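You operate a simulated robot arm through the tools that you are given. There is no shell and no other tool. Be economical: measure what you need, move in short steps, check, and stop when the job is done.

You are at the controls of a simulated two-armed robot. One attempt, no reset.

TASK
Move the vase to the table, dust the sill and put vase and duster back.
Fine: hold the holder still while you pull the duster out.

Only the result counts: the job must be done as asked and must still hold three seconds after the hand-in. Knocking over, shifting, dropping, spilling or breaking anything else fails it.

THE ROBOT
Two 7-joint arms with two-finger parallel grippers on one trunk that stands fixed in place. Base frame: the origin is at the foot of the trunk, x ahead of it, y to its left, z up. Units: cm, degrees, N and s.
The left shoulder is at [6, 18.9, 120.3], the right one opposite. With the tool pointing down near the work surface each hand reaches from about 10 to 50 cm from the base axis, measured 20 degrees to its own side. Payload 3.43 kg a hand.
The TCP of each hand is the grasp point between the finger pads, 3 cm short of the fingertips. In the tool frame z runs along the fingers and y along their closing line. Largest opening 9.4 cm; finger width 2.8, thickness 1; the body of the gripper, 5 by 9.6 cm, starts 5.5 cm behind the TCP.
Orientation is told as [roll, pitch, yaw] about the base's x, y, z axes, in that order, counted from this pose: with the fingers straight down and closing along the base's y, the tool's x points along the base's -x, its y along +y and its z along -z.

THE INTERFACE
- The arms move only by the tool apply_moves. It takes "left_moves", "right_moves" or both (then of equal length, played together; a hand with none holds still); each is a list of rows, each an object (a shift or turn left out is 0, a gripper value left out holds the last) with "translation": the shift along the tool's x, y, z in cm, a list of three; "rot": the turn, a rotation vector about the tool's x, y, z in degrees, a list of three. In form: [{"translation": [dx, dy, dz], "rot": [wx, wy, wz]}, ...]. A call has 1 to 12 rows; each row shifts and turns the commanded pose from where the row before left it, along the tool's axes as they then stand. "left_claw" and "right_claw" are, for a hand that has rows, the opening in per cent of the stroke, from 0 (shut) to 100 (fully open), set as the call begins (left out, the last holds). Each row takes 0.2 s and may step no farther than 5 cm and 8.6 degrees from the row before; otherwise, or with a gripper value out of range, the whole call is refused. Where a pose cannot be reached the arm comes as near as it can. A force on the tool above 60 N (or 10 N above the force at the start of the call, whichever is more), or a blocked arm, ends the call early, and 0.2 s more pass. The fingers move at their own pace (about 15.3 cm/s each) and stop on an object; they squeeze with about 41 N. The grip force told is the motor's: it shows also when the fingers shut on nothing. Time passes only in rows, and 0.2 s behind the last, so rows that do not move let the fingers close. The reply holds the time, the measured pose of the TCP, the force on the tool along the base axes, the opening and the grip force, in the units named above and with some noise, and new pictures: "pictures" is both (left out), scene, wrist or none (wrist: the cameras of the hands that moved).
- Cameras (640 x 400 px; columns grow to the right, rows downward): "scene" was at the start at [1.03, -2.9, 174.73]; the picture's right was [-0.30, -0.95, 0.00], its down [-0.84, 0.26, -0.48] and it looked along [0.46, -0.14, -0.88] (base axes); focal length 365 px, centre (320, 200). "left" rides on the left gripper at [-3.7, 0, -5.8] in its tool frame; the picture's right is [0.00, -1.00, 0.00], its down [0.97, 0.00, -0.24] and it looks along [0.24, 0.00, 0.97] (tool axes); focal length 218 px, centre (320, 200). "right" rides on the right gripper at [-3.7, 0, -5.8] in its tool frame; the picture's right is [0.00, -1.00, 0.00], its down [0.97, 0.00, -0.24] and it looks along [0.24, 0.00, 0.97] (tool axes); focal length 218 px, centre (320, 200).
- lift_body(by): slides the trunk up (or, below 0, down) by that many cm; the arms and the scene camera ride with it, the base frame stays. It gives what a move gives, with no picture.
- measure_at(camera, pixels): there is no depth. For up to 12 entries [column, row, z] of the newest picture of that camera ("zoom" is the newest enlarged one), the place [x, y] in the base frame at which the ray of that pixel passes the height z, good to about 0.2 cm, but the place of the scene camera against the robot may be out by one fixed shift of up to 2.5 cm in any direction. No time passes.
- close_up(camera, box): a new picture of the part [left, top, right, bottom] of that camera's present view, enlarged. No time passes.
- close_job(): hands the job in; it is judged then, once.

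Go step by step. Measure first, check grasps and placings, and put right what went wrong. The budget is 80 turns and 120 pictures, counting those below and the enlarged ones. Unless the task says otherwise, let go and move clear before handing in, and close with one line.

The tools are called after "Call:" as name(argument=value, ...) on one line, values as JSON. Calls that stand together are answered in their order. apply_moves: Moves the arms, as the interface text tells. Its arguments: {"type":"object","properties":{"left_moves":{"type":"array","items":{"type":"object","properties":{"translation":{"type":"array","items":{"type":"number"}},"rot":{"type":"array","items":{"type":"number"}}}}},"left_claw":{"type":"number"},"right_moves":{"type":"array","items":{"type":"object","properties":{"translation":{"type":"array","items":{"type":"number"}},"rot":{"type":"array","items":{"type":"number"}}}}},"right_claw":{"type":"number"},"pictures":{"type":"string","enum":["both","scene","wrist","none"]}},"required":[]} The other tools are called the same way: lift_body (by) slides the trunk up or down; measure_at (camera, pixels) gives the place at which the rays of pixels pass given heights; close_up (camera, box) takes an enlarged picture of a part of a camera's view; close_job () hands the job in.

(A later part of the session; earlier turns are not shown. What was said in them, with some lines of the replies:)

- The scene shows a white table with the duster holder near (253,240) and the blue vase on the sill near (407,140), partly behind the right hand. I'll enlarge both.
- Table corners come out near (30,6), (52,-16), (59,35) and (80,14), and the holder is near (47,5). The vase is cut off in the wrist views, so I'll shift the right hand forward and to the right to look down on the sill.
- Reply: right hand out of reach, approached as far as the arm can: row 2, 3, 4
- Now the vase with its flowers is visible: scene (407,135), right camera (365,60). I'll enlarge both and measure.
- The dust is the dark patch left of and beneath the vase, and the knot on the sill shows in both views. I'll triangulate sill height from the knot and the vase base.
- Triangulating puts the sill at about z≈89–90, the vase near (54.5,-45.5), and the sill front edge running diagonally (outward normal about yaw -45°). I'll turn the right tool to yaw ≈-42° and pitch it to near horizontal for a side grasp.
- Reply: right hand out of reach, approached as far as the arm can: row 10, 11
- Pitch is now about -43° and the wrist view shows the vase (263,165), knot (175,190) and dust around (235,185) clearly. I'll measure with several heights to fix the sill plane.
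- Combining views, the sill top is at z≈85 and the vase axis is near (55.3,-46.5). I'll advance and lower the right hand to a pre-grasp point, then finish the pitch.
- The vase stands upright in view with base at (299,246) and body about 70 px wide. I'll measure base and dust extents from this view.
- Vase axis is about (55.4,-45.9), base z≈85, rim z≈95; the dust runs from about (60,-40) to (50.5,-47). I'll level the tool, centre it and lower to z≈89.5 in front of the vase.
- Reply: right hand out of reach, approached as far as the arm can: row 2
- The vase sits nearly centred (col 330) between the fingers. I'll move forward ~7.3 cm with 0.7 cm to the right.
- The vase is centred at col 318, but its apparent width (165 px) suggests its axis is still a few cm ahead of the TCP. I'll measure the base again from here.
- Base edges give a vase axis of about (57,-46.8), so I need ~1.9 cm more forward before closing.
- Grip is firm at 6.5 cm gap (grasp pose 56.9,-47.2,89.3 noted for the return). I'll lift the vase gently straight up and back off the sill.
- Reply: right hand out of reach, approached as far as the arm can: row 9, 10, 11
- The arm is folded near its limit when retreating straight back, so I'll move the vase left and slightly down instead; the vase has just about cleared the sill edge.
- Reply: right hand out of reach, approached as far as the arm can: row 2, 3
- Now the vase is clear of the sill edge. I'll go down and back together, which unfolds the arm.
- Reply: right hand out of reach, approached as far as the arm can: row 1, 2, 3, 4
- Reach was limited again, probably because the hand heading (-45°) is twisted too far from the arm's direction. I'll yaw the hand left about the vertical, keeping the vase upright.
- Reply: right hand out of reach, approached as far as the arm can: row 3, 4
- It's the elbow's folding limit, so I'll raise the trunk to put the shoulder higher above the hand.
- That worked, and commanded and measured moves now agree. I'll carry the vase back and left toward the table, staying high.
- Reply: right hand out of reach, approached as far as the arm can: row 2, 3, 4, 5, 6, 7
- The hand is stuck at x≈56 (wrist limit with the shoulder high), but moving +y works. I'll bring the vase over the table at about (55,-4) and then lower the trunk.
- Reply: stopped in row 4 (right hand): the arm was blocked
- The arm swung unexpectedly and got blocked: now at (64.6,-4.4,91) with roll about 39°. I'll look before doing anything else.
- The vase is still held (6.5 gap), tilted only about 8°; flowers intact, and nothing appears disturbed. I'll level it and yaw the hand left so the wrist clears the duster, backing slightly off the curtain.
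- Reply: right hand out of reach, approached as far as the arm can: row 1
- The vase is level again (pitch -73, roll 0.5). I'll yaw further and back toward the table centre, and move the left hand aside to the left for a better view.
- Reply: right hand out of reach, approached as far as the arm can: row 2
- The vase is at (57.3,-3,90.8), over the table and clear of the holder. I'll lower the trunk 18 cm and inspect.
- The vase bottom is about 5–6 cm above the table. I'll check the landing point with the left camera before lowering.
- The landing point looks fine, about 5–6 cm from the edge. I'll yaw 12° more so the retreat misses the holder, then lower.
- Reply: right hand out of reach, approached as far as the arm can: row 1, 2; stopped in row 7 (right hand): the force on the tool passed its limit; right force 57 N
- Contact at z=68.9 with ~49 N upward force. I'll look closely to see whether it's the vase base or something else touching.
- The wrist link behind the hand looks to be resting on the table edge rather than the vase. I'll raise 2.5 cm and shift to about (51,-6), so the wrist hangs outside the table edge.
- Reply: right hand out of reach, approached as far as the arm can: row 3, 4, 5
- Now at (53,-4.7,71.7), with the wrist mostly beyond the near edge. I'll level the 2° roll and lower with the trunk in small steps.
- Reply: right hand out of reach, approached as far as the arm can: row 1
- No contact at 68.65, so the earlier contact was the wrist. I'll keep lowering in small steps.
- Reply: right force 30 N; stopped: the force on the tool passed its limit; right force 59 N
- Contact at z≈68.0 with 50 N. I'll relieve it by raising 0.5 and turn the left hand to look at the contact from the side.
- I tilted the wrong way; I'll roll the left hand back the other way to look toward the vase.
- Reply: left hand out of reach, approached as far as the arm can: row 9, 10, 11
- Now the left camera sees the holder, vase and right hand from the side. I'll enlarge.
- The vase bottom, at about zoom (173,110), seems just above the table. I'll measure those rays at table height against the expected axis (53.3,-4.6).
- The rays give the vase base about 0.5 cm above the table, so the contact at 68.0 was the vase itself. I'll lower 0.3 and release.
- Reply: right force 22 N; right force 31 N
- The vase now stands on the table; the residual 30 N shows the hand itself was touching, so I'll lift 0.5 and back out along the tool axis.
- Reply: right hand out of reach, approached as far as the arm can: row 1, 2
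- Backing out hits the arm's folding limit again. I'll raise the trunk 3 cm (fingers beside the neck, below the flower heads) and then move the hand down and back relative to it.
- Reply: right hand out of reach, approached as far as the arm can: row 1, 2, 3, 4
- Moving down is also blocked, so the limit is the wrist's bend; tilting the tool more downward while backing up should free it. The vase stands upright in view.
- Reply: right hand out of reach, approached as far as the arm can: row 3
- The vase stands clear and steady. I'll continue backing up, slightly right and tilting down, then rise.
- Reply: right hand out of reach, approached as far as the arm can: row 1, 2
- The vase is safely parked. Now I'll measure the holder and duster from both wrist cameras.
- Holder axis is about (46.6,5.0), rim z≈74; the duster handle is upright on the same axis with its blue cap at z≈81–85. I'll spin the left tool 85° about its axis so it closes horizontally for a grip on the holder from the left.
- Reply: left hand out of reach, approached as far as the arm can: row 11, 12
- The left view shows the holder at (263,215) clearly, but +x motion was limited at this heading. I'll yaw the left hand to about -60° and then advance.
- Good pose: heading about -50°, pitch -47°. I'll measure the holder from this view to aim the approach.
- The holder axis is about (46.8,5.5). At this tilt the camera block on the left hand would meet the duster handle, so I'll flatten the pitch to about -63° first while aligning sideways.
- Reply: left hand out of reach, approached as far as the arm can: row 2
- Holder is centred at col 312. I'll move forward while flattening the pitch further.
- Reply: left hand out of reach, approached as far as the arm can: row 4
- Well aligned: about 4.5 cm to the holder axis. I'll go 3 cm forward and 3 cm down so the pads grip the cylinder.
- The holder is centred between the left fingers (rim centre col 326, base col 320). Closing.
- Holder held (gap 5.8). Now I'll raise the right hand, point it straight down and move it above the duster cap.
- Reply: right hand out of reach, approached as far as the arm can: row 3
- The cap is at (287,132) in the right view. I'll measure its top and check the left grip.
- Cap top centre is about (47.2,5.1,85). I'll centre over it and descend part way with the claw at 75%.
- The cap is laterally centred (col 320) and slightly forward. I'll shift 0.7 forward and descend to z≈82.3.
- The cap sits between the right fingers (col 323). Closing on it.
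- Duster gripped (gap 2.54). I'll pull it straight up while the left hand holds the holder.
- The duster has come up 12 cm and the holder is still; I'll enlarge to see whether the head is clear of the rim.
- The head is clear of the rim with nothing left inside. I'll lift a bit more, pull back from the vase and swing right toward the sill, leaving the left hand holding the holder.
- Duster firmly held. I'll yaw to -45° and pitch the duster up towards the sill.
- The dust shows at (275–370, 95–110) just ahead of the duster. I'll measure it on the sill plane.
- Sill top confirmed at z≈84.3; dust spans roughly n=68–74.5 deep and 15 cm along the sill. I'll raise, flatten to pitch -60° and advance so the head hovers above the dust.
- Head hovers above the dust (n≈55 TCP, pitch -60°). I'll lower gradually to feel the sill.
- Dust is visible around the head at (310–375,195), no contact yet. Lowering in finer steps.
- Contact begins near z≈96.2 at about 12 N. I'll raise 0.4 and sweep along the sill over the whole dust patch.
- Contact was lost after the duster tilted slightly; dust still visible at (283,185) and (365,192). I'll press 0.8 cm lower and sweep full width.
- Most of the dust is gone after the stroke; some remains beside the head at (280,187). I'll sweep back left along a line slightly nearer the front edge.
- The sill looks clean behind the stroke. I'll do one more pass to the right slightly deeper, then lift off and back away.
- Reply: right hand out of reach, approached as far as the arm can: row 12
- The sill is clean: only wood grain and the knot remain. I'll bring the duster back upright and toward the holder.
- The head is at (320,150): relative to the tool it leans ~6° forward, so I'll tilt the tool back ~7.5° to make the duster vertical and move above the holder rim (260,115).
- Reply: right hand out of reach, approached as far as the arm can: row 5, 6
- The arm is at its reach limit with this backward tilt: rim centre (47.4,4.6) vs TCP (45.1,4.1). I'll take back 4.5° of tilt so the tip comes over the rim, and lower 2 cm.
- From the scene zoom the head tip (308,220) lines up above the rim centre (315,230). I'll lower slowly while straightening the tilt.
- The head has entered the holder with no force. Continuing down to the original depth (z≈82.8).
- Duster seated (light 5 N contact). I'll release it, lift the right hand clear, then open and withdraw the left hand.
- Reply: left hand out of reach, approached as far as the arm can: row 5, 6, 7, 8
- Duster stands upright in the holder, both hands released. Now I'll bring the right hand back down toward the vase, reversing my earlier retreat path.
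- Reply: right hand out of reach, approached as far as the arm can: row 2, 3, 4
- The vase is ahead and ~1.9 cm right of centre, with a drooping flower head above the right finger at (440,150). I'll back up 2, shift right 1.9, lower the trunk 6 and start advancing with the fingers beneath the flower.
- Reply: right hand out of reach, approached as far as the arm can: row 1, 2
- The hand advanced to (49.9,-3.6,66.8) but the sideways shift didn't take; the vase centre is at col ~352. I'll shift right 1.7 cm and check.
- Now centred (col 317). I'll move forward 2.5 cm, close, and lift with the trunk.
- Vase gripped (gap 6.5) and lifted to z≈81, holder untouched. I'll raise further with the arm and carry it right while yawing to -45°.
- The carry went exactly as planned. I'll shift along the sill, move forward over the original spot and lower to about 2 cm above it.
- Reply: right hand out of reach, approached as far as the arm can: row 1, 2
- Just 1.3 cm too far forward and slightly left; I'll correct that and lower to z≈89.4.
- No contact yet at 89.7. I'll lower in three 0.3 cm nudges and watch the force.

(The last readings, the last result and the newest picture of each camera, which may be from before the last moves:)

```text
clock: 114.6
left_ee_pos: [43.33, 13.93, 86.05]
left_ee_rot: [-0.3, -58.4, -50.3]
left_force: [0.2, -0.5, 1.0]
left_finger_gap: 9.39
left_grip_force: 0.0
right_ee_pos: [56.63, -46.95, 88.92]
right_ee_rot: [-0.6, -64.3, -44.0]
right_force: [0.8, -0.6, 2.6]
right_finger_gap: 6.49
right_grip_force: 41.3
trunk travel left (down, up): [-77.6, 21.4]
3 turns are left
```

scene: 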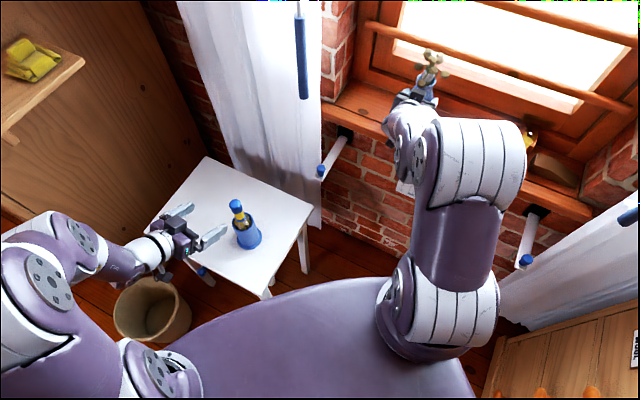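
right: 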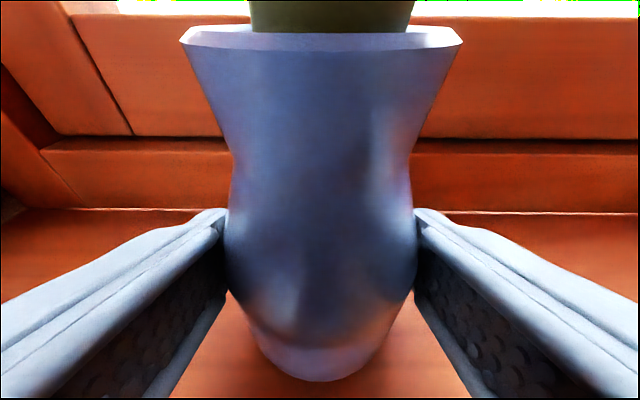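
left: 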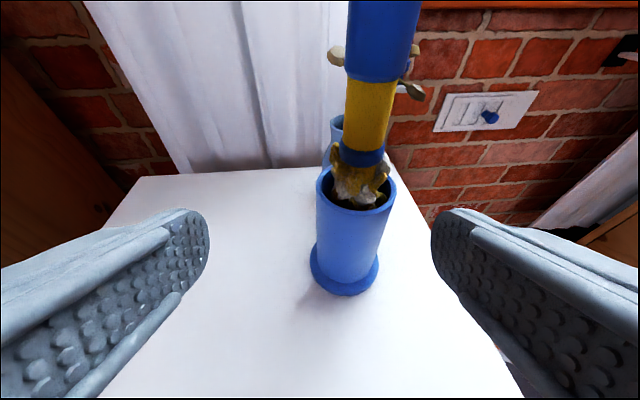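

Contact just begun (+2.6 N at z=88.9). I'll nudge 0.1 lower, open, and back out horizontally.

Call:
apply_moves(right_moves=[{"translation": [0.1, 0, 0.05]}, {}], pictures="none")

Call:
apply_moves(right_moves=[{}, {}, {}], right_claw=100, pictures="none")

Call:
apply_moves(right_moves=[{"translation": [0.4, 0, -0.9]}, {"translation": [0.6, 0, -1.35]}, {"translation": [0.6, 0, -1.35]}, {"translation": [0.6, 0, -1.35]}, {"translation": [0.6, 0, -1.35]}, {}], pictures="both")

```text
clock: 115.2
left_ee_pos: [43.36, 13.95, 86.06]
left_ee_rot: [-0.3, -58.6, -50.3]
left_force: [0.7, -0.5, -0.4]
left_finger_gap: 9.41
left_grip_force: 0.2
right_ee_pos: [56.6, -46.94, 88.89]
right_ee_rot: [-0.6, -64.4, -44.1]
right_force: [1.3, -1.8, 9.1]
right_finger_gap: 6.48
right_grip_force: 40.7
trunk travel left (down, up): [-77.6, 21.4]
```

```text
clock: 116.0
left_ee_pos: [43.38, 13.92, 86.16]
left_ee_rot: [-0.3, -58.5, -50.4]
left_force: [0.6, -0.1, 0.6]
left_finger_gap: 9.43
left_grip_force: 0.0
right_ee_pos: [56.61, -46.89, 88.61]
right_ee_rot: [-0.5, -64.1, -44.0]
right_force: [0.9, -0.1, -0.7]
right_finger_gap: 9.4
right_grip_force: 0.1
trunk travel left (down, up): [-77.6, 21.4]
```

```text
clock: 117.4
left_ee_pos: [43.34, 13.78, 86.07]
left_ee_rot: [-0.3, -58.6, -50.3]
left_force: [0.2, -0.9, 0.3]
left_finger_gap: 9.39
left_grip_force: 0.1
right_ee_pos: [51.71, -41.97, 88.89]
right_ee_rot: [-0.6, -64.3, -44.0]
right_force: [-0.2, 0.0, 0.1]
right_finger_gap: 9.42
right_grip_force: 0.1
trunk travel left (down, up): [-77.6, 21.4]
2 turns are left
```

scene: 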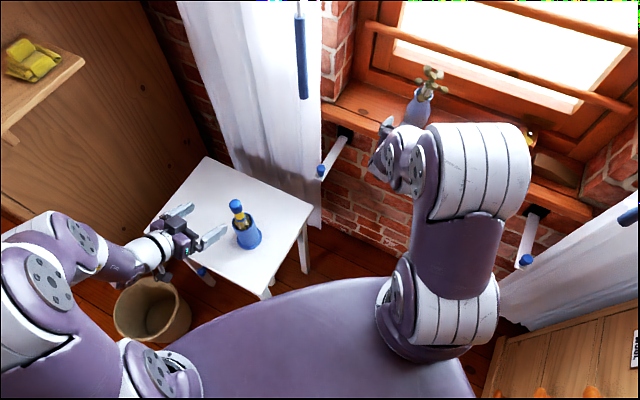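
right: 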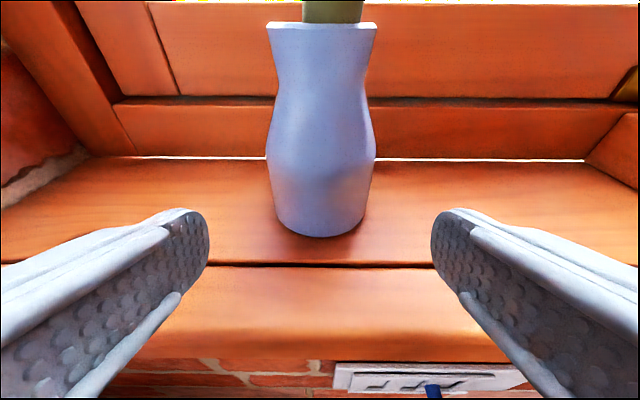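

The vase stands upright on the clean sill at (320,150). The duster is back in its holder on the table, and both hands are open and clear, so I'm handing in.

Call:
close_job()

```text
The job is handed in.
```

The vase is back on the dusted sill, at most about 1 cm from where it stood, and the duster is back in its holder on the table. The left hand held the holder while the duster was pulled out. When I parked the vase on the table it dropped about 1 cm, but it stayed upright.
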